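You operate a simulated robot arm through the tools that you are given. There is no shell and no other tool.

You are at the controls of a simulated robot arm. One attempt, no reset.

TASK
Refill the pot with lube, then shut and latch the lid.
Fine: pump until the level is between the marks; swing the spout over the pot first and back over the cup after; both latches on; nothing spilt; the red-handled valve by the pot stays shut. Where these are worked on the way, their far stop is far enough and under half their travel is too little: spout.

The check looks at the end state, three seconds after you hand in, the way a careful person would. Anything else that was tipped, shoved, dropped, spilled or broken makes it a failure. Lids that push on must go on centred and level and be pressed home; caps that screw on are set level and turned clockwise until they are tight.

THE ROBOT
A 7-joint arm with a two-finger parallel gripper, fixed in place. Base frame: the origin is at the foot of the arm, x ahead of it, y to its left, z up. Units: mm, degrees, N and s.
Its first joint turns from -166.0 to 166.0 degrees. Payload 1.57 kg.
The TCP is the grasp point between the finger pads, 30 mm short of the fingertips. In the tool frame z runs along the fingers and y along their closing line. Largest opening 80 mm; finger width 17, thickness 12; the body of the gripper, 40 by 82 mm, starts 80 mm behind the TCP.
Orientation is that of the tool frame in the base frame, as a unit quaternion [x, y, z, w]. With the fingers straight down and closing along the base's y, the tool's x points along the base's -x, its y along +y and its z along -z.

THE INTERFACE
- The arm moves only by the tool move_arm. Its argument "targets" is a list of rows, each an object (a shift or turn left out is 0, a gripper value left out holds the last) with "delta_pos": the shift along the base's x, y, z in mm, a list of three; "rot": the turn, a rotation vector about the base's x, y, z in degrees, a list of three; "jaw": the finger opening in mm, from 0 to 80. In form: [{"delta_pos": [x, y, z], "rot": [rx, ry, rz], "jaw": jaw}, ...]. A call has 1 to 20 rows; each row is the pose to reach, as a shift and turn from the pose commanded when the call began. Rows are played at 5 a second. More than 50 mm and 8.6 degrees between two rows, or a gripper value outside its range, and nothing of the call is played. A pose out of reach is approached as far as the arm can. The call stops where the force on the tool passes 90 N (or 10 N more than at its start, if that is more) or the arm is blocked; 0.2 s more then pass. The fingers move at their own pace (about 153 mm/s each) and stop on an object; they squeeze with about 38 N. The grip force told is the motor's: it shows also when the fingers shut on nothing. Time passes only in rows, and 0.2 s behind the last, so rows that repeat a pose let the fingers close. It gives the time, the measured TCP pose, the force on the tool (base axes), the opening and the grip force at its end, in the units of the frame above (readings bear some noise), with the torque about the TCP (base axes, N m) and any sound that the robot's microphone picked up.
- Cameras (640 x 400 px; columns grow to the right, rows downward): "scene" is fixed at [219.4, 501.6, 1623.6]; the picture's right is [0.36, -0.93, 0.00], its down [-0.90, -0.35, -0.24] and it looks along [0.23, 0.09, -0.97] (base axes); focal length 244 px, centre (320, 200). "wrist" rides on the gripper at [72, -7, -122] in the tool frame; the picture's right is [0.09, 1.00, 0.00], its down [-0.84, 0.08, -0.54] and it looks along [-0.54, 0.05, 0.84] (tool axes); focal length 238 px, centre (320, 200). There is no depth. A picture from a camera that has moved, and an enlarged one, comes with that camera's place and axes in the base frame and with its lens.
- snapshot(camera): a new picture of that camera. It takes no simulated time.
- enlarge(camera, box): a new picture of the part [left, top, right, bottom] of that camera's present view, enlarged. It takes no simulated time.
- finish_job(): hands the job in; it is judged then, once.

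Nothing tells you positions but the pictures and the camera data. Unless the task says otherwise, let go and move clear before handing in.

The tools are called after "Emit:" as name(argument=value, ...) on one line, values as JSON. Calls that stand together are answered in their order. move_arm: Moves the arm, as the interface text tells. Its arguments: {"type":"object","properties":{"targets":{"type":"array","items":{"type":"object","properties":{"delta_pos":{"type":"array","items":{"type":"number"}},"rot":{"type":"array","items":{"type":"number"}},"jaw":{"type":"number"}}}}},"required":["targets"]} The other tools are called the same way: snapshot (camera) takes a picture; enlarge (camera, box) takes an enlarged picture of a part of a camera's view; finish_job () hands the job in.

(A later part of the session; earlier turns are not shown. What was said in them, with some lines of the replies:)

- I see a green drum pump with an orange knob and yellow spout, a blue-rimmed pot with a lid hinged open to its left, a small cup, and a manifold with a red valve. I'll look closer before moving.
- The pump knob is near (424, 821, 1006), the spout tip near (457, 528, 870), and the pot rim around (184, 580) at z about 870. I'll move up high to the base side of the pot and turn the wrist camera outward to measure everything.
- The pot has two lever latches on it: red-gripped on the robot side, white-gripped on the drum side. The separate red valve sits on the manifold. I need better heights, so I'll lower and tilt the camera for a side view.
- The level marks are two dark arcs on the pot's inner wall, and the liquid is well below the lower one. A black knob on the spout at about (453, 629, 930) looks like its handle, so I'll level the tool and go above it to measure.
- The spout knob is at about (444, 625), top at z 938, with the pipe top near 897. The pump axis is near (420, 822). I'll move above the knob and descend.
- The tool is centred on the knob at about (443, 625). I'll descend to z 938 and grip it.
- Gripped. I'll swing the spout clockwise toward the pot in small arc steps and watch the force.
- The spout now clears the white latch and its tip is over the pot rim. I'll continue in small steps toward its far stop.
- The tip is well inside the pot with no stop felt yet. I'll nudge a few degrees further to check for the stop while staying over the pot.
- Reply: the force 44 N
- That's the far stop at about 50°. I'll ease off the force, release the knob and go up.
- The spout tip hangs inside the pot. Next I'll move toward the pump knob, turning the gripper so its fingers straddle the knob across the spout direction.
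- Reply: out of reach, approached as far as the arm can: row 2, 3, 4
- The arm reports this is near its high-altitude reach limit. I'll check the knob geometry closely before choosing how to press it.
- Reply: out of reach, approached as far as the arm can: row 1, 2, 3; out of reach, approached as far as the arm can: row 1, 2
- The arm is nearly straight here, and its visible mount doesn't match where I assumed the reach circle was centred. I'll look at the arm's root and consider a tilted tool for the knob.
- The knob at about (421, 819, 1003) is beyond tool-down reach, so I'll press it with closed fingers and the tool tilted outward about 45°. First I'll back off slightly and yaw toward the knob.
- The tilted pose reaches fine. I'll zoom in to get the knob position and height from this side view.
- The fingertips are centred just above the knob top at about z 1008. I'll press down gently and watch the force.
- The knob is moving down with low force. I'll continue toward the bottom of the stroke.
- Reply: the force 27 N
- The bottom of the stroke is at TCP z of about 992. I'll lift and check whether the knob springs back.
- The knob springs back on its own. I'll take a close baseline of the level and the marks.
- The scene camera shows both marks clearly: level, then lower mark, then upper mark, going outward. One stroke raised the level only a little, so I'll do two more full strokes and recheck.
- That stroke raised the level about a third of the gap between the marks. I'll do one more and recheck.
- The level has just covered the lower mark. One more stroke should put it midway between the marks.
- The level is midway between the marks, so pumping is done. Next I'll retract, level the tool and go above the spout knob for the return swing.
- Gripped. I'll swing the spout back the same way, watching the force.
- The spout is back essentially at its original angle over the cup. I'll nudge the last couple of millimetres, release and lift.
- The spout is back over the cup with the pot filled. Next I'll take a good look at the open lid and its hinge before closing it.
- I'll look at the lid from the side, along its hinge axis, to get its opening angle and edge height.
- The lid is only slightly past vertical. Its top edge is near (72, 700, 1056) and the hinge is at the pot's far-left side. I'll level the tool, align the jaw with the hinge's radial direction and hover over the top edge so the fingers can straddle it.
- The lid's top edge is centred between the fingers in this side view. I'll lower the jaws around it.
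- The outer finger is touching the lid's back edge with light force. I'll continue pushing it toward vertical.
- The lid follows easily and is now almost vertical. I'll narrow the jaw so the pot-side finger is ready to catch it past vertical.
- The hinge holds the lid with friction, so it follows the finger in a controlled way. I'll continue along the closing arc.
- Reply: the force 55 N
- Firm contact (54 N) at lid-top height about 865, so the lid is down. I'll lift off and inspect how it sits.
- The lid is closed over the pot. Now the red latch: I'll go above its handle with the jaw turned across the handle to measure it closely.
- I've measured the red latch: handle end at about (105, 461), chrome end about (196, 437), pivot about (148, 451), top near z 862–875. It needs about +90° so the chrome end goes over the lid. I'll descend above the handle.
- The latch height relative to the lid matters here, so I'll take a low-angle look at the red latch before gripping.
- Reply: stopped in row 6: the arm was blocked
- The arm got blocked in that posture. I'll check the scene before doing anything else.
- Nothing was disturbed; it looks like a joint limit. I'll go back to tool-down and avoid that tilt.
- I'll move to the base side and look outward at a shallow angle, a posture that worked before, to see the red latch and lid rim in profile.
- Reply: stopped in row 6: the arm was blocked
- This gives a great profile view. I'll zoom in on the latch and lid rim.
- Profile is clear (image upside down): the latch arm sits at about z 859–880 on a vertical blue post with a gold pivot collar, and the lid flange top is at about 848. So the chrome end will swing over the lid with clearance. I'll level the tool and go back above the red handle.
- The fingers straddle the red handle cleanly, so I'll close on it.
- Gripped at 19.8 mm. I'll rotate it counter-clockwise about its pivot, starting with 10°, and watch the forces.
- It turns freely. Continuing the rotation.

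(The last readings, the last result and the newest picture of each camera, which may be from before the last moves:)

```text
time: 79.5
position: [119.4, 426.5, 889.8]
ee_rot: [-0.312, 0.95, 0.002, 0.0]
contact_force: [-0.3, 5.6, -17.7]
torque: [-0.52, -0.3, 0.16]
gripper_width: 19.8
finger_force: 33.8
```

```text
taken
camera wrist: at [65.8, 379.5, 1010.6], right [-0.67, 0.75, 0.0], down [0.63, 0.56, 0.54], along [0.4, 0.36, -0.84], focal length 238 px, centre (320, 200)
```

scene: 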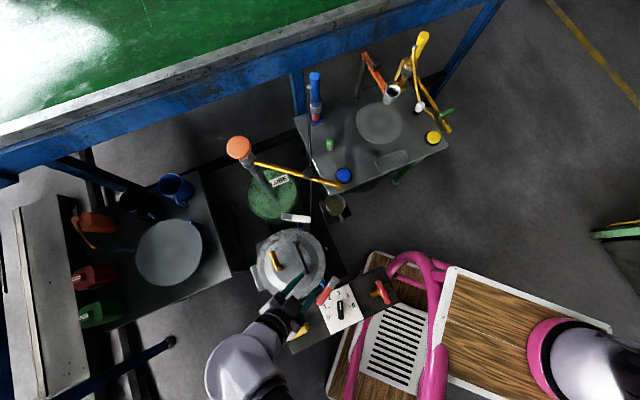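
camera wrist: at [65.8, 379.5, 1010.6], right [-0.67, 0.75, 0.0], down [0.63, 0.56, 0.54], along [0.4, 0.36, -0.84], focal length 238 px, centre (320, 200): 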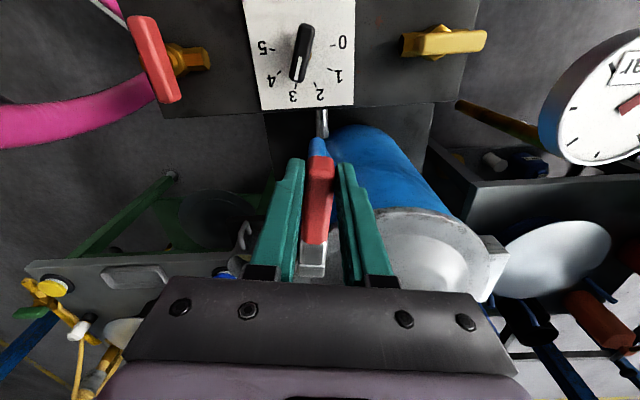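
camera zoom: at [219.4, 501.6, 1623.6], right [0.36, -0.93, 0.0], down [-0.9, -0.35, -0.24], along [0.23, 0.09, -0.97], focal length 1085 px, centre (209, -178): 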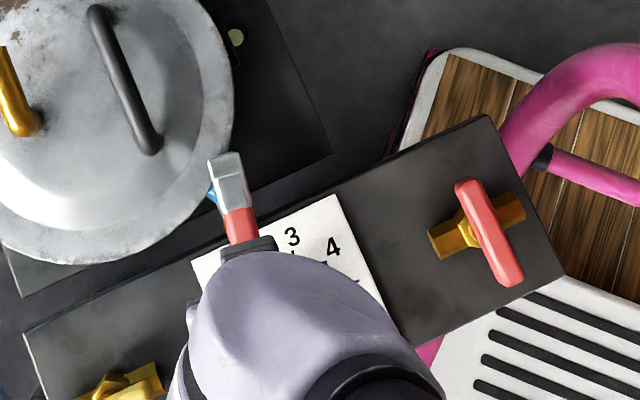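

Emit:
move_arm(targets=[{"delta_pos": [2, -2.4, 0], "rot": [0, 0, 5]}, {"delta_pos": [4.2, -4.7, 0], "rot": [0, 0, 10]}, {"delta_pos": [6.6, -6.8, 0], "rot": [0, 0, 15]}, {"delta_pos": [9.2, -8.7, 0], "rot": [0, 0, 20]}, {"delta_pos": [11.9, -10.3, 0], "rot": [0, 0, 25]}, {"delta_pos": [14.8, -11.7, 0], "rot": [0, 0, 30]}])

Emit:
enlarge(camera="scene", box=[290, 240, 400, 330])

Emit:
snapshot(camera="wrist")

```text
time: 80.9
position: [133.9, 414.8, 889.4]
ee_rot: [-0.548, 0.837, 0.001, 0.0]
contact_force: [-3.5, -2.6, -19.2]
torque: [-0.75, -0.41, 0.06]
gripper_width: 19.9
finger_force: 34.2
```

```text
4.44 times, centred on (345, 285) of scene
camera zoom: at [219.4, 501.6, 1623.6], right [0.36, -0.93, 0.0], down [-0.9, -0.35, -0.24], along [0.23, 0.09, -0.97], focal length 1085 px, centre (209, -178)
```

zoom: 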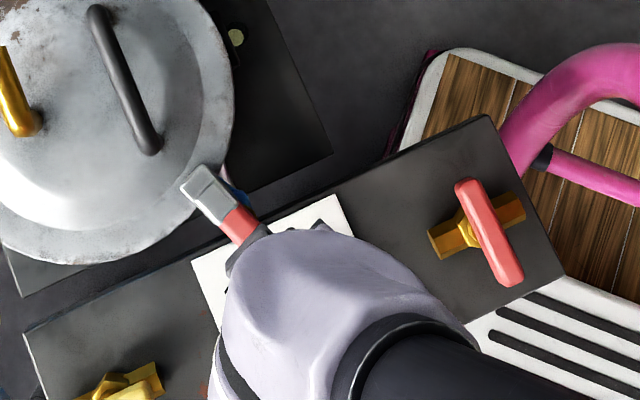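

```text
taken
camera wrist: at [112.4, 347.2, 1010.8], right [-0.95, 0.31, 0.0], down [0.26, 0.8, 0.54], along [0.17, 0.52, -0.84], focal length 238 px, centre (320, 200)
```

wrist: 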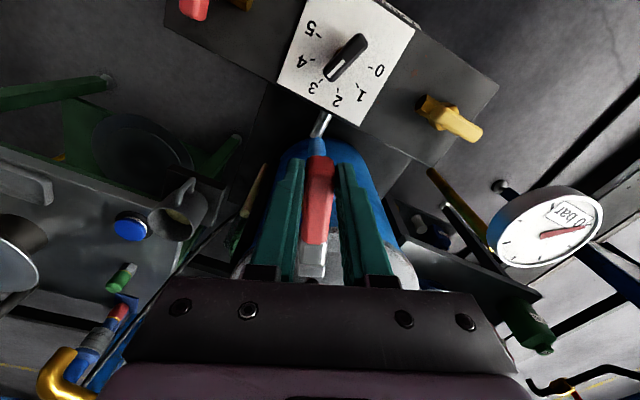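

The chrome hook is now over the lid edge. I'll go the remaining degrees to the stop.

Emit:
move_arm(targets=[{"delta_pos": [1.5, -0.6, 0], "rot": [0, 0, 2.5]}, {"delta_pos": [3, -1.1, 0], "rot": [0, 0, 5]}, {"delta_pos": [4.5, -1.6, 0], "rot": [0, 0, 7.5]}, {"delta_pos": [6, -2, 0], "rot": [0, 0, 10]}])

Emit:
enlarge(camera="scene", box=[290, 240, 400, 330])

```text
time: 81.9
position: [140.7, 414.3, 889.7]
ee_rot: [-0.618, 0.786, 0.003, -0.001]
contact_force: [-2.6, -8.1, -1.3]
torque: [-1.03, -0.25, -0.6]
gripper_width: 20.0
finger_force: 33.5
```

```text
4.44 times, centred on (345, 285) of scene
camera zoom: at [219.4, 501.6, 1623.6], right [0.36, -0.93, 0.0], down [-0.9, -0.35, -0.24], along [0.23, 0.09, -0.97], focal length 1085 px, centre (209, -178)
```

zoom: 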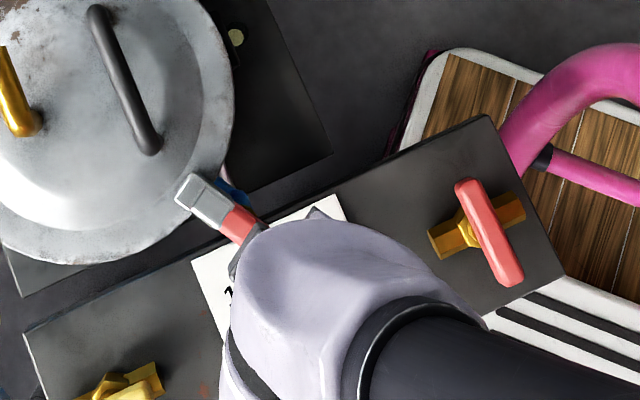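

Emit:
move_arm(targets=[{"delta_pos": [1.5, -0.3, 0], "rot": [0, 0, 2.5]}, {"delta_pos": [3.1, -0.6, 0], "rot": [0, 0, 5]}])

Emit:
enlarge(camera="scene", box=[290, 240, 400, 330])

```text
time: 82.5
position: [142.0, 414.0, 889.4]
ee_rot: [-0.653, 0.757, 0.004, -0.001]
contact_force: [-18.9, 0.8, -10.0]
torque: [-0.32, -0.37, -0.77]
gripper_width: 21.4
finger_force: 34.6
```

```text
4.44 times, centred on (345, 285) of scene
camera zoom: at [219.4, 501.6, 1623.6], right [0.36, -0.93, 0.0], down [-0.9, -0.35, -0.24], along [0.23, 0.09, -0.97], focal length 1085 px, centre (209, -178)
```

zoom: 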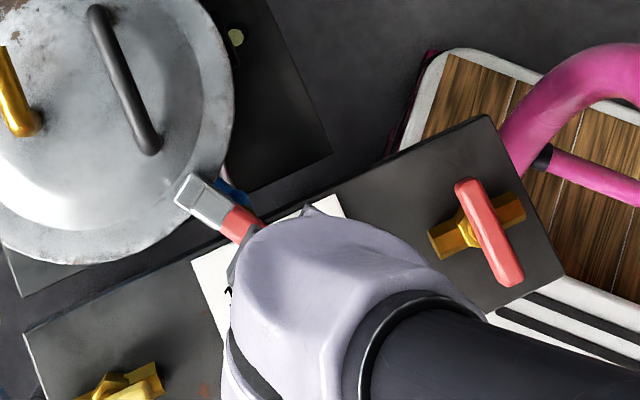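

The latch is at its stop and the hook is over the lid. I'll ease back to neutral, release and lift.

Emit:
move_arm(targets=[{"delta_pos": [-2.5, 0.5, 0], "rot": [0, 0, -4.5]}, {"delta_pos": [-2.5, 0.5, 0], "rot": [0, 0, -4.5], "jaw": 34}, {"delta_pos": [-2.5, 0.5, 0], "rot": [0, 0, -4.5], "jaw": 40}, {"delta_pos": [-2.5, 0.5, 30], "rot": [0, 0, -4.5], "jaw": 40}, {"delta_pos": [-2.5, 0.5, 75], "rot": [0, 0, -4.5], "jaw": 40}, {"delta_pos": [-2.5, 0.5, 120], "rot": [0, 0, -4.5], "jaw": 40}])

Emit:
snapshot(camera="wrist")

Emit:
enlarge(camera="wrist", box=[240, 60, 440, 220])

```text
time: 83.9
position: [141.4, 415.1, 1008.6]
ee_rot: [-0.621, 0.783, 0.003, 0.0]
contact_force: [-0.8, 0.9, 0.6]
torque: [0.01, 0.02, 0.0]
gripper_width: 39.7
finger_force: 0.0
```

```text
taken
camera wrist: at [132.0, 343.2, 1129.7], right [-0.99, 0.14, 0.0], down [0.12, 0.83, 0.54], along [0.07, 0.54, -0.84], focal length 238 px, centre (320, 200)
```

wrist: 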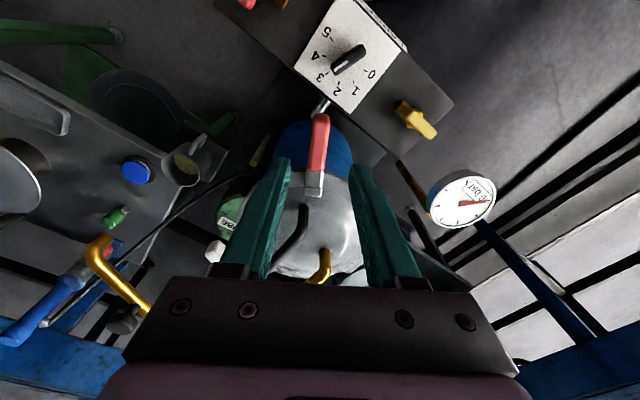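

```text
2.50 times, centred on (340, 140) of wrist
camera zoom: at [132.0, 343.2, 1129.7], right [-0.99, 0.14, 0.0], down [0.12, 0.83, 0.54], along [0.07, 0.54, -0.84], focal length 596 px, centre (270, 350)
```

zoom: 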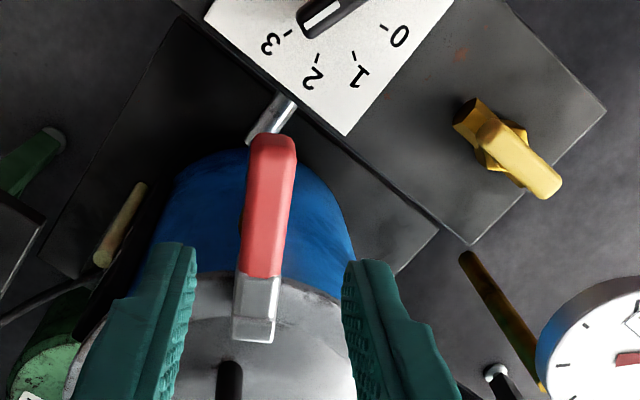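

The red latch is closed with its chrome hook over the lid. Now I'll move above the white latch handle near (326, 578).

Emit:
move_arm(targets=[{"delta_pos": [20, 18, 10], "rot": [0, 0, 3]}, {"delta_pos": [45, 40, 20], "rot": [0, 0, 7]}, {"delta_pos": [72, 64, 25], "rot": [0, 0, 12]}, {"delta_pos": [100, 88, 25], "rot": [0, 0, 17]}, {"delta_pos": [128, 112, 25], "rot": [0, 0, 22]}, {"delta_pos": [156, 137, 20], "rot": [0, 0, 26]}, {"delta_pos": [185, 163, 10], "rot": [0, 0, 29]}])

Emit:
snapshot(camera="wrist")

Emit:
enlarge(camera="wrist", box=[230, 40, 410, 210])

```text
time: 85.5
position: [324.0, 575.9, 1019.6]
ee_rot: [0.799, -0.601, -0.002, 0.001]
contact_force: [0.0, 0.5, 0.3]
torque: [-0.02, -0.02, 0.03]
gripper_width: 40.0
finger_force: 0.0
```

```text
taken
camera wrist: at [350.7, 509.1, 1140.2], right [-0.93, -0.36, 0.0], down [-0.3, 0.78, 0.54], along [-0.2, 0.51, -0.84], focal length 238 px, centre (320, 200)
```

wrist: 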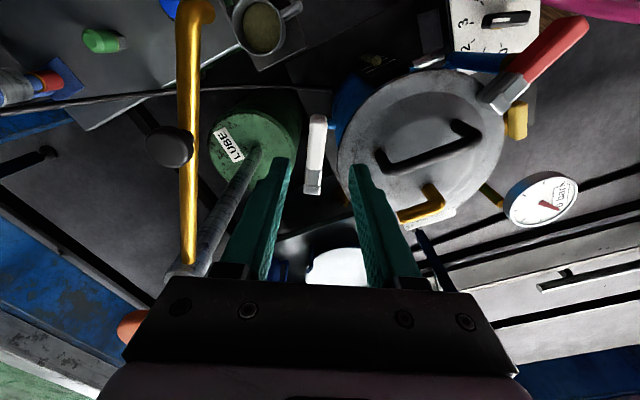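

```text
2.35 times, centred on (320, 125) of wrist
camera zoom: at [350.7, 509.1, 1140.2], right [-0.93, -0.36, 0.0], down [-0.3, 0.78, 0.54], along [-0.2, 0.51, -0.84], focal length 561 px, centre (320, 376)
```

zoom: 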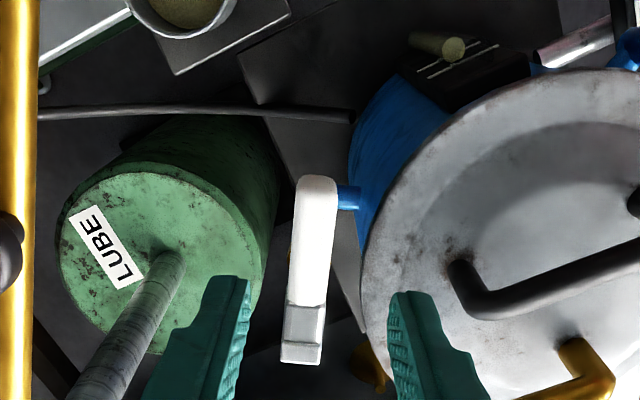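

I'll first test in free space above it whether the wrist can make the full +88° turn in this direction.

Emit:
move_arm(targets=[{"delta_pos": [3, 3, 0], "rot": [0, 0, 8]}, {"delta_pos": [6, 7, 0], "rot": [0, 0, 16]}, {"delta_pos": [9, 11, 0], "rot": [0, 0, 24]}, {"delta_pos": [12, 15, 0], "rot": [0, 0, 32]}, {"delta_pos": [15, 20, 0], "rot": [0, 0, 40]}, {"delta_pos": [18, 25, 0], "rot": [0, 0, 48]}, {"delta_pos": [21, 30, 0], "rot": [0, 0, 56]}, {"delta_pos": [23, 35, 0], "rot": [0, 0, 64]}, {"delta_pos": [25, 40, 0], "rot": [0, 0, 72]}, {"delta_pos": [27, 43, 0], "rot": [0, 0, 80]}, {"delta_pos": [28, 45, 0], "rot": [0, 0, 88]}])

```text
time: 87.9
position: [352.7, 621.8, 1020.7]
ee_rot: [0.993, 0.122, 0.0, 0.003]
contact_force: [-0.5, 0.9, 0.9]
torque: [0.03, 0.01, -0.01]
gripper_width: 39.9
finger_force: 0.0
```

The full turn is feasible. I'll return to the start angle, then descend and grip.

Emit:
move_arm(targets=[{"delta_pos": [-2, -3, 0], "rot": [0, 0, -8]}, {"delta_pos": [-4, -7, 0], "rot": [0, 0, -16]}, {"delta_pos": [-6, -11, 0], "rot": [0, 0, -24]}, {"delta_pos": [-8, -15, 0], "rot": [0, 0, -32]}, {"delta_pos": [-11, -20, 0], "rot": [0, 0, -40]}, {"delta_pos": [-14, -25, 0], "rot": [0, 0, -48]}, {"delta_pos": [-17, -30, 0], "rot": [0, 0, -56]}, {"delta_pos": [-20, -35, 0], "rot": [0, 0, -64]}, {"delta_pos": [-23, -39, 0], "rot": [0, 0, -72]}, {"delta_pos": [-25, -42, -10], "rot": [0, 0, -80]}, {"delta_pos": [-26.6, -42.9, -40], "rot": [0, 0, -88.4], "jaw": 38}])

Emit:
enlarge(camera="wrist", box=[230, 40, 410, 210])

```text
time: 90.3
position: [326.4, 580.9, 980.2]
ee_rot: [0.795, -0.607, -0.001, 0.0]
contact_force: [0.1, -0.1, -0.8]
torque: [-0.02, -0.03, 0.0]
gripper_width: 37.8
finger_force: 0.1
```

```text
2.35 times, centred on (320, 125) of wrist
camera zoom: at [353.6, 512.8, 1101.3], right [-0.94, -0.35, 0.0], down [-0.29, 0.79, 0.54], along [-0.19, 0.51, -0.84], focal length 561 px, centre (320, 376)
```

zoom: 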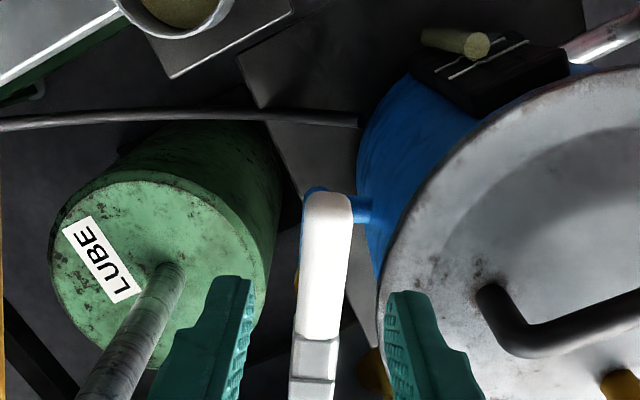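

Emit:
move_arm(targets=[{"delta_pos": [0, -1.5, -35], "jaw": 38}, {"delta_pos": [0, -1.5, -65], "jaw": 38}, {"delta_pos": [0, -1.5, -82], "jaw": 38}, {"delta_pos": [0, -1.5, -91], "jaw": 38}])

Emit:
snapshot(camera="wrist")

```text
time: 91.3
position: [327.5, 578.0, 888.4]
ee_rot: [0.796, -0.605, -0.002, 0.002]
contact_force: [1.3, 0.1, 0.7]
torque: [0.03, -0.03, -0.01]
gripper_width: 38.0
finger_force: 0.1
```

```text
taken
camera wrist: at [353.6, 510.7, 1009.0], right [-0.94, -0.35, 0.0], down [-0.3, 0.79, 0.54], along [-0.2, 0.51, -0.84], focal length 238 px, centre (320, 200)
```

wrist: 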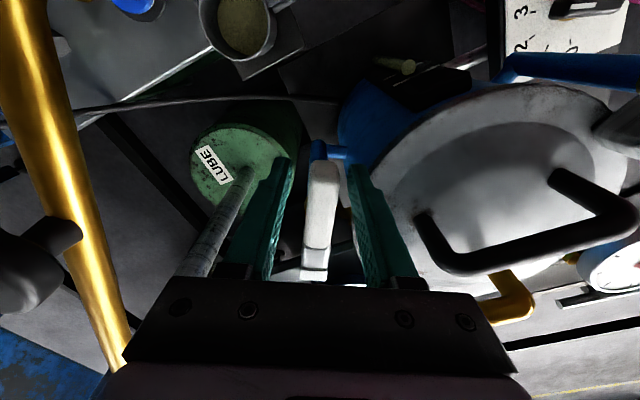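

Emit:
move_arm(targets=[{"delta_pos": [0, 0, 0], "jaw": 12}, {"delta_pos": [0, 0, 0], "jaw": 12}, {"delta_pos": [0, 0, 0], "jaw": 12}])

```text
time: 92.1
position: [326.0, 578.0, 888.5]
ee_rot: [0.797, -0.604, -0.002, 0.002]
contact_force: [-8.6, -4.4, -4.7]
torque: [0.05, -0.71, 0.39]
gripper_width: 20.0
finger_force: 34.4
```

Emit:
move_arm(targets=[{"delta_pos": [1.6, 0.5, 0], "rot": [0, 0, 2.5]}, {"delta_pos": [3.2, 1.1, 0], "rot": [0, 0, 5]}, {"delta_pos": [6.4, 2.4, 0], "rot": [0, 0, 10]}, {"delta_pos": [9.4, 3.9, 0], "rot": [0, 0, 15]}, {"delta_pos": [12.2, 5.8, 0], "rot": [0, 0, 20]}])

Emit:
snapshot(camera="wrist")

Emit:
enlarge(camera="scene", box=[240, 180, 360, 280])

```text
time: 93.3
position: [337.5, 583.8, 887.7]
ee_rot: [0.889, -0.457, -0.003, 0.002]
contact_force: [-17.7, -1.0, -9.2]
torque: [0.69, -0.15, 0.59]
gripper_width: 20.2
finger_force: 33.8
```

```text
taken
camera wrist: at [386.2, 529.7, 1008.9], right [-0.76, -0.65, 0.01], down [-0.55, 0.64, 0.54], along [-0.36, 0.41, -0.84], focal length 238 px, centre (320, 200)
```

wrist: 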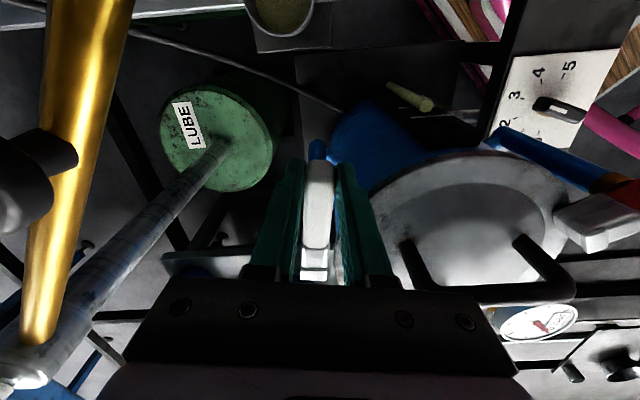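

```text
4.00 times, centred on (300, 230) of scene
camera zoom: at [219.4, 501.6, 1623.6], right [0.36, -0.93, 0.0], down [-0.9, -0.35, -0.24], along [0.23, 0.09, -0.97], focal length 976 px, centre (400, 80)
```

zoom: 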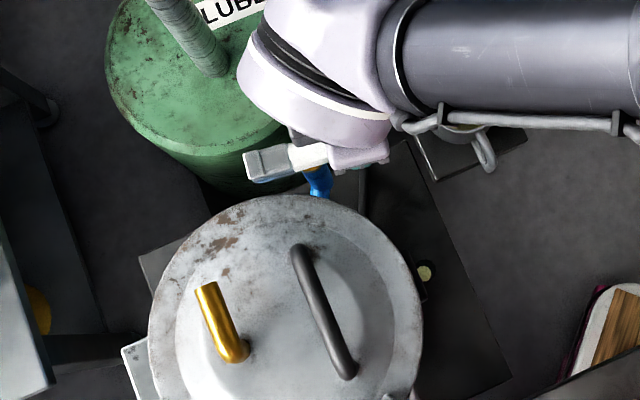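

Emit:
move_arm(targets=[{"delta_pos": [2.2, 2.2, 0], "rot": [0, 0, 5]}, {"delta_pos": [4.4, 4.8, 0], "rot": [0, 0, 10]}, {"delta_pos": [6.4, 7.6, 0], "rot": [0, 0, 15]}, {"delta_pos": [8.3, 10.4, 0], "rot": [0, 0, 20]}, {"delta_pos": [10, 13.2, 0], "rot": [0, 0, 25]}, {"delta_pos": [11.5, 16, 0], "rot": [0, 0, 30]}, {"delta_pos": [12.8, 19, 0], "rot": [0, 0, 35]}, {"delta_pos": [13.7, 22.1, 0], "rot": [0, 0, 40]}])

Emit:
snapshot(camera="wrist")

Emit:
enlarge(camera="scene", box=[240, 180, 360, 280])

```text
time: 95.1
position: [352.4, 605.3, 888.1]
ee_rot: [0.992, -0.125, -0.001, 0.002]
contact_force: [-19.4, -6.1, -9.6]
torque: [0.66, 0.0, 0.43]
gripper_width: 19.6
finger_force: 34.0
```

```text
taken
camera wrist: at [424.4, 594.7, 1009.1], right [-0.16, -0.99, 0.0], down [-0.83, 0.14, 0.54], along [-0.54, 0.08, -0.84], focal length 238 px, centre (320, 200)
```

wrist: 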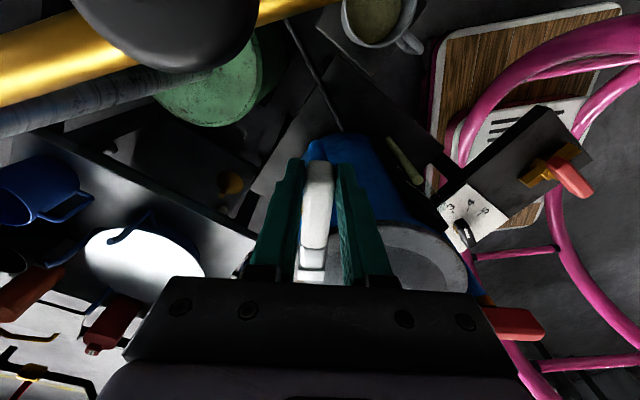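

```text
4.00 times, centred on (300, 230) of scene
camera zoom: at [219.4, 501.6, 1623.6], right [0.36, -0.93, 0.0], down [-0.9, -0.35, -0.24], along [0.23, 0.09, -0.97], focal length 976 px, centre (400, 80)
```

zoom: 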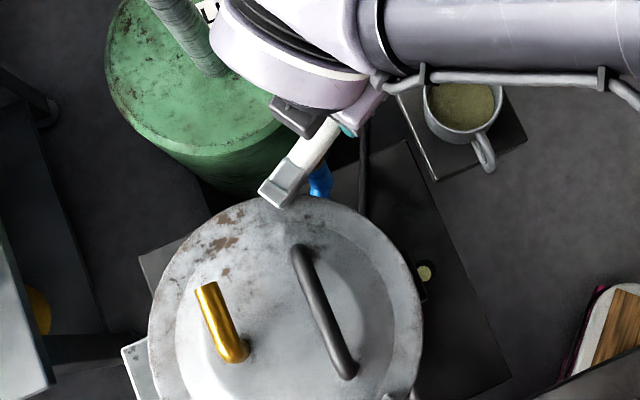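

Emit:
move_arm(targets=[{"delta_pos": [-0.9, 1.7, 0], "rot": [0, 0, 2.5]}, {"delta_pos": [-1.5, 3.4, 0], "rot": [0, 0, 5]}, {"delta_pos": [-1.3, 6.5, 0], "rot": [0, 0, 10]}, {"delta_pos": [-1.2, 9.7, 0], "rot": [0, 0, 15]}, {"delta_pos": [-1.3, 12.8, 0], "rot": [0, 0, 20]}])

Emit:
snapshot(camera="wrist")

Emit:
enlarge(camera="scene", box=[240, 180, 360, 280])

```text
time: 96.3
position: [354.4, 619.0, 888.7]
ee_rot: [0.999, 0.048, 0.0, 0.003]
contact_force: [1.8, 9.1, -26.3]
torque: [0.93, 0.03, -0.37]
gripper_width: 19.9
finger_force: 33.7
```

```text
taken
camera wrist: at [424.8, 633.1, 1009.6], right [0.19, -0.98, 0.01], down [-0.83, -0.15, 0.54], along [-0.53, -0.11, -0.84], focal length 238 px, centre (320, 200)
```

wrist: 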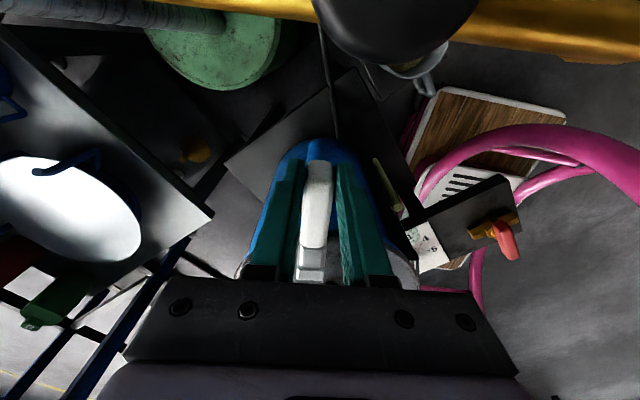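

```text
4.00 times, centred on (300, 230) of scene
camera zoom: at [219.4, 501.6, 1623.6], right [0.36, -0.93, 0.0], down [-0.9, -0.35, -0.24], along [0.23, 0.09, -0.97], focal length 976 px, centre (400, 80)
```

zoom: 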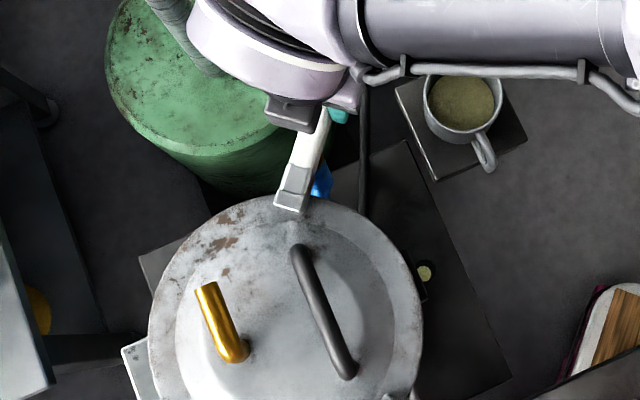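

Emit:
move_arm(targets=[{"delta_pos": [-0.2, 1.5, 0], "rot": [0, 0, 2.5]}, {"delta_pos": [-0.5, 3.1, 0], "rot": [0, 0, 5]}, {"delta_pos": [-0.8, 4.7, 0], "rot": [0, 0, 7.5]}, {"delta_pos": [-1.1, 6.2, 0], "rot": [0, 0, 10]}])

Emit:
enlarge(camera="scene", box=[240, 180, 360, 280])

```text
time: 97.3
position: [352.5, 625.5, 889.5]
ee_rot: [0.991, 0.135, 0.0, 0.002]
contact_force: [10.6, 11.7, -13.6]
torque: [0.76, -0.49, -0.42]
gripper_width: 19.8
finger_force: 33.9
```

```text
4.00 times, centred on (300, 230) of scene
camera zoom: at [219.4, 501.6, 1623.6], right [0.36, -0.93, 0.0], down [-0.9, -0.35, -0.24], along [0.23, 0.09, -0.97], focal length 976 px, centre (400, 80)
```

zoom: 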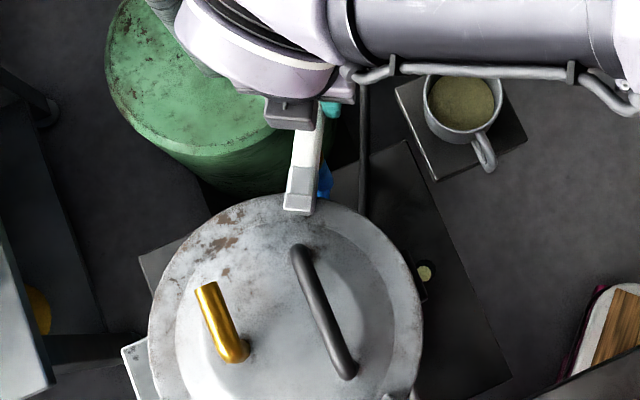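

Emit:
move_arm(targets=[{"delta_pos": [-0.4, 1.2, 0], "rot": [0, 0, 2]}, {"delta_pos": [-0.9, 2.5, 0], "rot": [0, 0, 4]}])

Emit:
enlarge(camera="scene", box=[240, 180, 360, 280])

```text
time: 97.9
position: [352.2, 626.1, 888.0]
ee_rot: [0.986, 0.168, 0.0, 0.003]
contact_force: [15.2, 0.6, -4.4]
torque: [0.5, -0.21, -0.63]
gripper_width: 20.7
finger_force: 34.1
```

```text
4.00 times, centred on (300, 230) of scene
camera zoom: at [219.4, 501.6, 1623.6], right [0.36, -0.93, 0.0], down [-0.9, -0.35, -0.24], along [0.23, 0.09, -0.97], focal length 976 px, centre (400, 80)
```

zoom: 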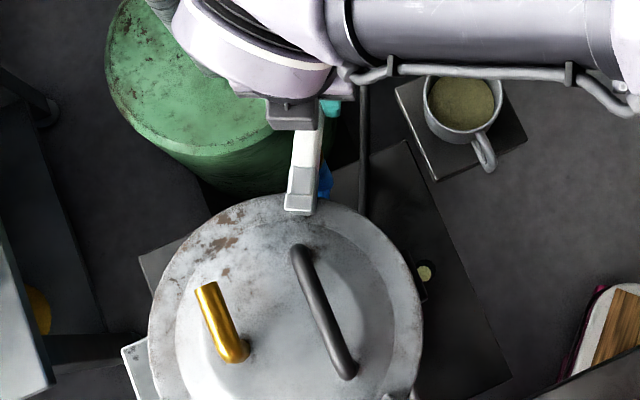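

The white latch is at its stop, pointing inward over the lid. I'll ease off, release and raise.

Emit:
move_arm(targets=[{"delta_pos": [0.5, -1.5, 0], "rot": [0, 0, -3.5]}, {"delta_pos": [0.5, -1.5, 0], "rot": [0, 0, -3.5], "jaw": 34}, {"delta_pos": [0.5, -1.5, 0], "rot": [0, 0, -3.5], "jaw": 40}, {"delta_pos": [0.5, -1.5, 30], "rot": [0, 0, -3.5], "jaw": 40}, {"delta_pos": [0.5, -1.5, 75], "rot": [0, 0, -3.5], "jaw": 40}, {"delta_pos": [0.5, -1.5, 120], "rot": [0, 0, -3.5], "jaw": 40}, {"delta_pos": [0.5, -1.5, 160], "rot": [0, 0, -3.5], "jaw": 40}])

Emit:
snapshot(camera="wrist")

Emit:
snapshot(camera="scene")

```text
time: 99.5
position: [350.9, 626.7, 1048.4]
ee_rot: [0.99, 0.139, -0.001, 0.003]
contact_force: [0.2, -0.5, 0.1]
torque: [-0.02, -0.01, 0.01]
gripper_width: 40.2
finger_force: 0.0
```

```text
taken
camera wrist: at [418.3, 654.6, 1169.6], right [0.36, -0.93, 0.01], down [-0.78, -0.3, 0.54], along [-0.51, -0.2, -0.84], focal length 238 px, centre (320, 200)
```

wrist: 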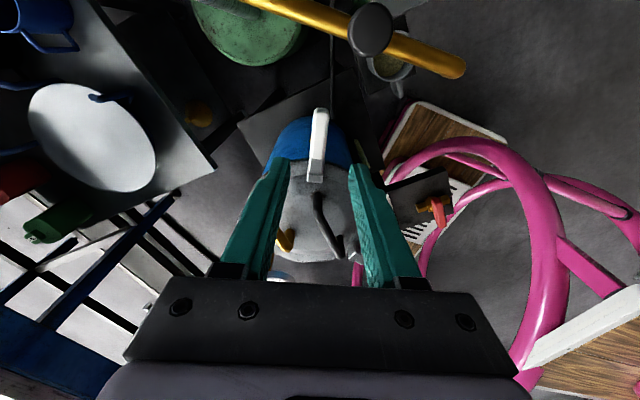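

```text
taken
```

scene: 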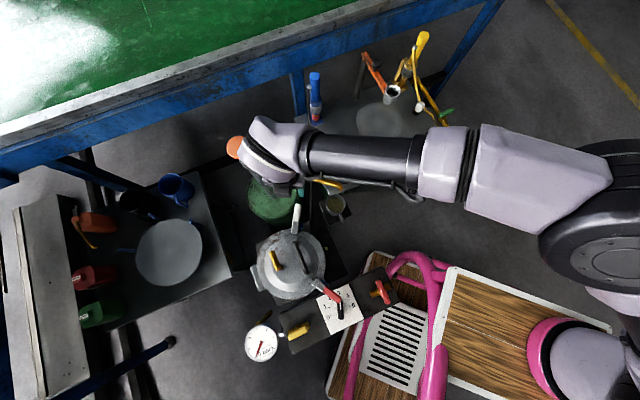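

Both latches look closed. I'll back the arm well clear and inspect everything.

Emit:
move_arm(targets=[{"delta_pos": [0, -10, 40], "rot": [0, 0, -8]}, {"delta_pos": [5, -25, 80], "rot": [0, 0, -16]}, {"delta_pos": [15, -45, 120], "rot": [0, 0, -24]}, {"delta_pos": [25, -65, 160], "rot": [0, 0, -32]}, {"delta_pos": [35, -85, 190], "rot": [0, 0, -40]}, {"delta_pos": [45, -105, 210], "rot": [0, 0, -48]}, {"delta_pos": [55, -125, 220], "rot": [0, 0, -56]}, {"delta_pos": [65, -140, 230], "rot": [0, 0, -64]}, {"delta_pos": [75, -155, 240], "rot": [0, 0, -72]}, {"delta_pos": [80, -165, 250], "rot": [0, 0, -80]}, {"delta_pos": [80, -175, 255], "rot": [0, 0, -88]}, {"delta_pos": [80, -175, 260], "rot": [0, 0, -96]}])

Emit:
snapshot(camera="scene")

Emit:
snapshot(camera="wrist")

```text
time: 102.1
position: [430.4, 451.3, 1308.2]
ee_rot: [0.766, -0.643, -0.003, 0.001]
contact_force: [0.5, 0.7, -0.1]
torque: [-0.02, -0.01, 0.04]
gripper_width: 40.0
finger_force: 0.2
```

```text
taken
```

scene: 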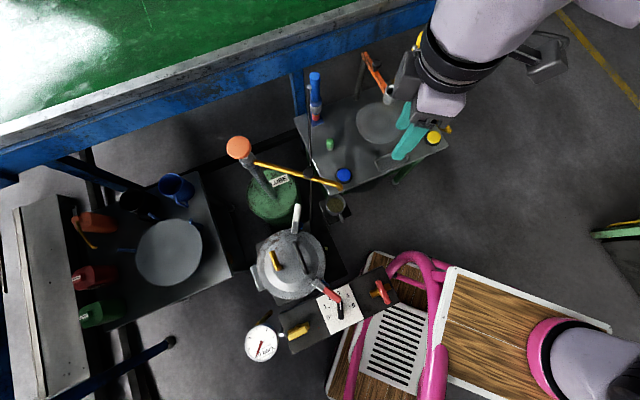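

```text
taken
camera wrist: at [450.3, 382.2, 1430.0], right [-0.97, -0.26, 0.0], down [-0.22, 0.81, 0.54], along [-0.15, 0.52, -0.84], focal length 238 px, centre (320, 200)
```

wrist: 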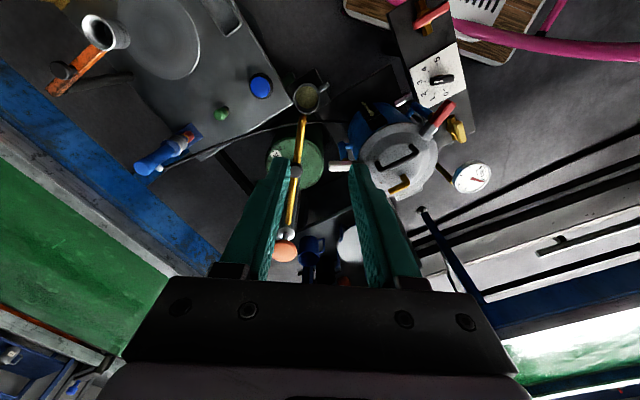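

Emit:
enlarge(camera="scene", box=[240, 190, 410, 330])

Emit:
enlarge(camera="scene", box=[200, 120, 420, 260])

Emit:
enlarge(camera="wrist", box=[260, 60, 500, 210])

Emit:
enlarge(camera="wrist", box=[280, 70, 340, 170])

```text
2.86 times, centred on (325, 260) of scene
camera zoom: at [219.4, 501.6, 1623.6], right [0.36, -0.93, 0.0], down [-0.9, -0.35, -0.24], along [0.23, 0.09, -0.97], focal length 697 px, centre (306, 29)
```

zoom: 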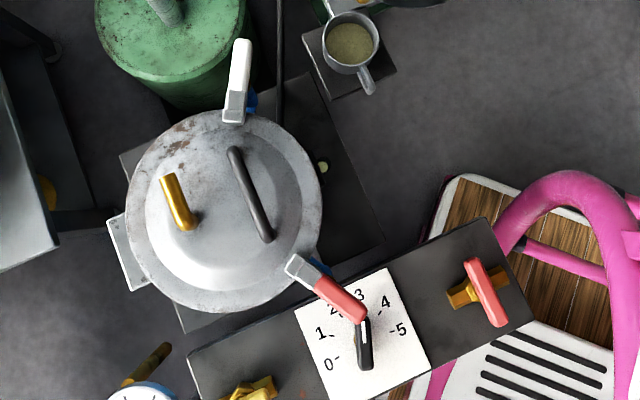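

```text
2.86 times, centred on (310, 190) of scene
camera zoom: at [219.4, 501.6, 1623.6], right [0.36, -0.93, 0.0], down [-0.9, -0.35, -0.24], along [0.23, 0.09, -0.97], focal length 697 px, centre (349, 229)
```

zoom: 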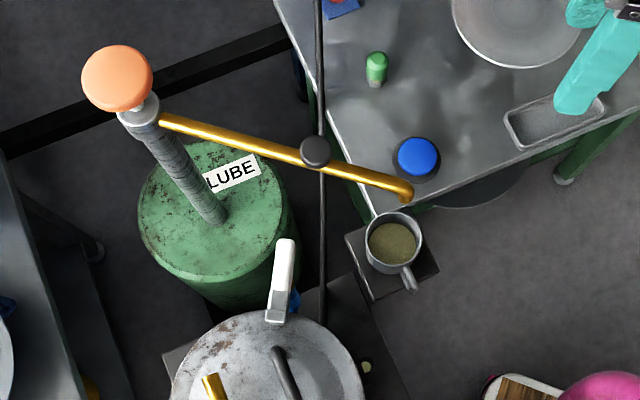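

```text
2.67 times, centred on (380, 135) of wrist
camera zoom: at [450.3, 382.2, 1430.0], right [-0.97, -0.26, 0.0], down [-0.22, 0.81, 0.54], along [-0.15, 0.52, -0.84], focal length 636 px, centre (160, 373)
```

zoom: 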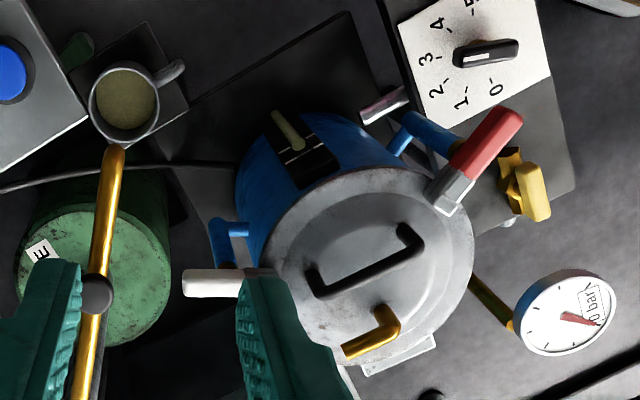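

```text
4.00 times, centred on (310, 120) of wrist
camera zoom: at [450.3, 382.2, 1430.0], right [-0.97, -0.26, 0.0], down [-0.22, 0.81, 0.54], along [-0.15, 0.52, -0.84], focal length 953 px, centre (360, 520)
```

zoom: 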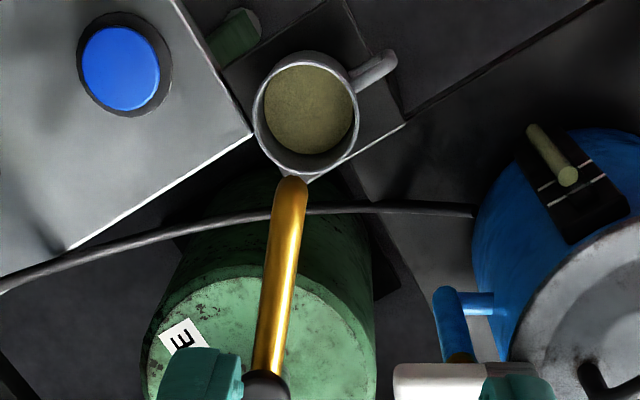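

The spout, cup and valve all match the start state. There also appears to be a sight gauge with two white lines on the pot's outside, so I'll check the level there too.

Emit:
enlarge(camera="wrist", box=[340, 90, 400, 140])

Emit:
enlarge(camera="scene", box=[310, 230, 350, 262])

```text
8.00 times, centred on (370, 115) of wrist
camera zoom: at [450.3, 382.2, 1430.0], right [-0.97, -0.26, 0.0], down [-0.22, 0.81, 0.54], along [-0.15, 0.52, -0.84], focal length 1907 px, centre (-80, 880)
```

zoom: 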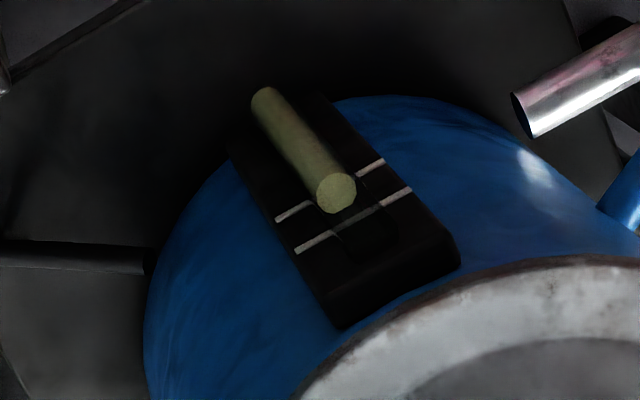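

```text
12.50 times, centred on (330, 246) of scene
camera zoom: at [219.4, 501.6, 1623.6], right [0.36, -0.93, 0.0], down [-0.9, -0.35, -0.24], along [0.23, 0.09, -0.97], focal length 3051 px, centre (195, -375)
```

zoom: 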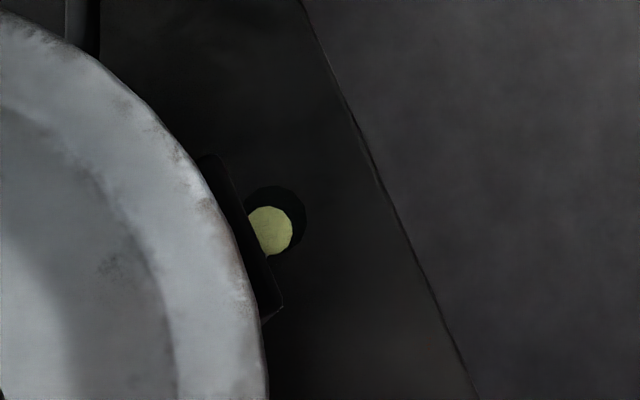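

Emit:
move_arm(targets=[{"delta_pos": [0, -5, -40], "rot": [0, 0, 6]}, {"delta_pos": [0, -10, -80], "rot": [0, 0, 12]}, {"delta_pos": [0, -15, -120], "rot": [0, 0, 18]}, {"delta_pos": [0, -20, -160], "rot": [0, 0, 24]}, {"delta_pos": [0, -25, -200], "rot": [0, 0, 30]}, {"delta_pos": [0, -30, -240], "rot": [0, 0, 36]}])

Emit:
move_arm(targets=[{"delta_pos": [0, 0, 0], "rot": [4.86, 5.04, 0]}, {"delta_pos": [0, 0, 0], "rot": [9.73, 10.07, 0]}, {"delta_pos": [0, 0, 0], "rot": [14.6, 15.1, 0]}, {"delta_pos": [0, 0, 0], "rot": [19.45, 20.1, 0]}])

Emit:
snapshot(camera="wrist")

```text
time: 103.5
position: [430.1, 421.3, 1068.3]
ee_rot: [0.927, -0.374, -0.002, 0.001]
contact_force: [0.0, -0.5, 0.5]
torque: [0.0, -0.03, 0.02]
gripper_width: 39.8
finger_force: 0.1
```

```text
time: 104.5
position: [429.6, 419.6, 1068.5]
ee_rot: [0.9, -0.363, -0.226, -0.089]
contact_force: [-0.8, 0.6, 0.3]
torque: [-0.05, -0.03, -0.04]
gripper_width: 39.8
finger_force: 0.1
```

```text
taken
camera wrist: at [521.2, 342.8, 1142.2], right [-0.63, -0.78, -0.04], down [-0.4, 0.28, 0.87], along [-0.67, 0.57, -0.49], focal length 238 px, centre (320, 200)
```

wrist: 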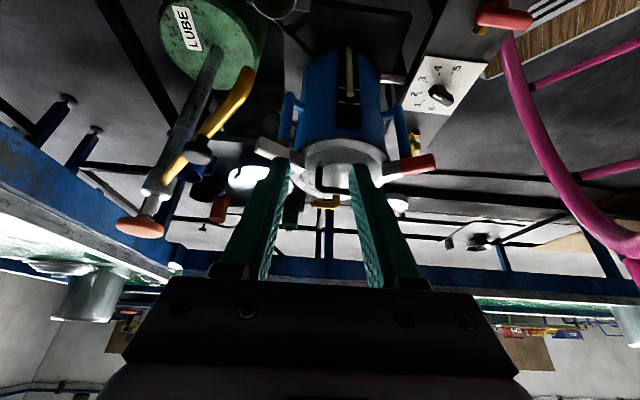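

Emit:
enlarge(camera="wrist", box=[310, 30, 390, 140])

Emit:
enlarge(camera="wrist", box=[240, 30, 450, 220])

```text
3.64 times, centred on (350, 85) of wrist
camera zoom: at [521.2, 342.8, 1142.2], right [-0.63, -0.78, -0.04], down [-0.4, 0.28, 0.87], along [-0.67, 0.57, -0.49], focal length 867 px, centre (211, 618)
```

zoom: 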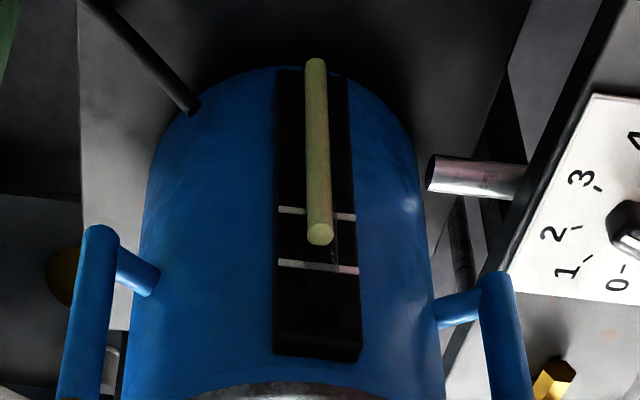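

```text
2.11 times, centred on (345, 125) of wrist
camera zoom: at [521.2, 342.8, 1142.2], right [-0.63, -0.78, -0.04], down [-0.4, 0.28, 0.87], along [-0.67, 0.57, -0.49], focal length 502 px, centre (267, 358)
```

zoom: 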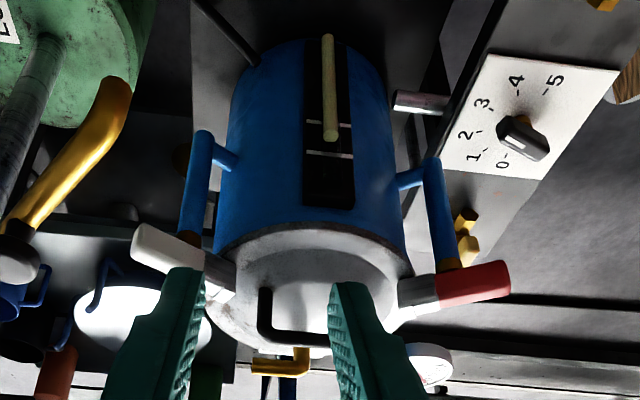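

The sight gauge also reads between its two lines, both latches are over the lid and nothing else has moved. I'll level the tool, pull well clear and do a last check.

Emit:
move_arm(targets=[{"delta_pos": [0, 0, 20], "rot": [-4.86, -5.04, 0]}, {"delta_pos": [0, 0, 50], "rot": [-9.73, -10.07, 0]}, {"delta_pos": [0, 0, 90], "rot": [-14.6, -15.1, 0]}, {"delta_pos": [0, 5, 130], "rot": [-19.45, -20.1, 0]}, {"delta_pos": [0, 10, 170], "rot": [-19.45, -20.1, 0]}, {"delta_pos": [0, 20, 210], "rot": [-19.45, -20.1, 0]}, {"delta_pos": [0, 30, 240], "rot": [-19.45, -20.1, 0]}])

Emit:
snapshot(camera="scene")

Emit:
enlarge(camera="scene", box=[230, 120, 410, 340])

```text
time: 106.1
position: [428.6, 449.0, 1310.0]
ee_rot: [0.927, -0.375, -0.002, 0.002]
contact_force: [1.1, -0.7, -0.2]
torque: [0.02, 0.02, 0.0]
gripper_width: 39.9
finger_force: 0.1
```

```text
taken
```

scene: 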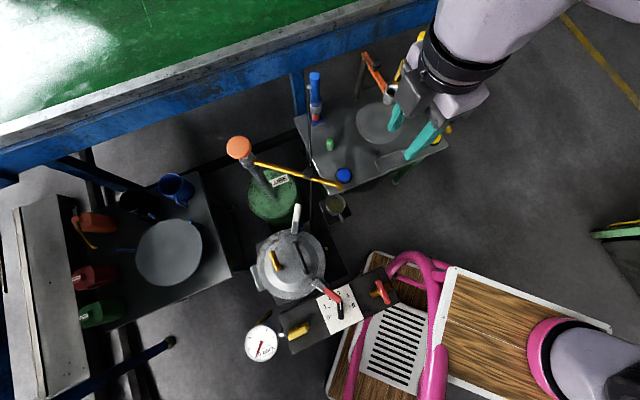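

```text
1.82 times, centred on (320, 230) of scene
camera zoom: at [219.4, 501.6, 1623.6], right [0.36, -0.93, 0.0], down [-0.9, -0.35, -0.24], along [0.23, 0.09, -0.97], focal length 444 px, centre (320, 146)
```

zoom: 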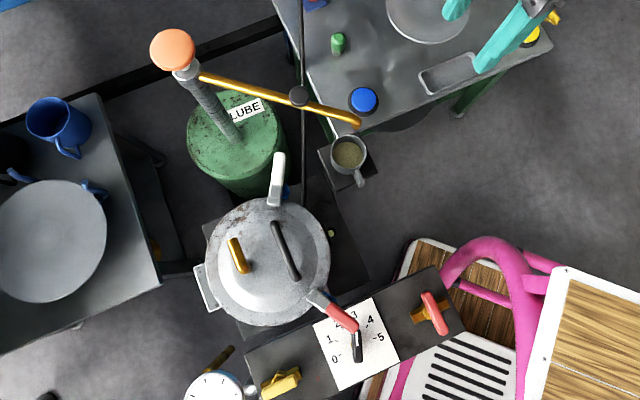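

The pot is filled between the marks, the spout is back over the cup, and the lid is shut with both latches over it. The red valve hasn't been touched, nothing is spilt, and the arm is clear, so I'm handing in.

Emit:
finish_job()

```text
The job is handed in.
```

The pot is refilled, and the lid is shut with both latches on. I've handed the job in; no result came back.

- **Level:** four full pump strokes brought the lube about midway between the two marks inside the pot. The sight gauge on the outside also reads between its lines.
- **Spout:** I swung it to its far stop over the pot before pumping. Afterwards I returned it to its starting position over the cup.
- **Lid and latches:** the lid was lowered under control and pressed down with about 54 N. Both latches were turned about 90° to their stops, with the chrome ends over the lid edge.
- **Everything else:** the red-handled valve was never touched and is still across its pipe. I saw no spills and nothing displaced in the last pictures. The arm is released and clear.

The arm stopped as "blocked" twice while I was tilting the camera for side views. The force stayed low both times and nothing moved, so I took it to be a joint limit.
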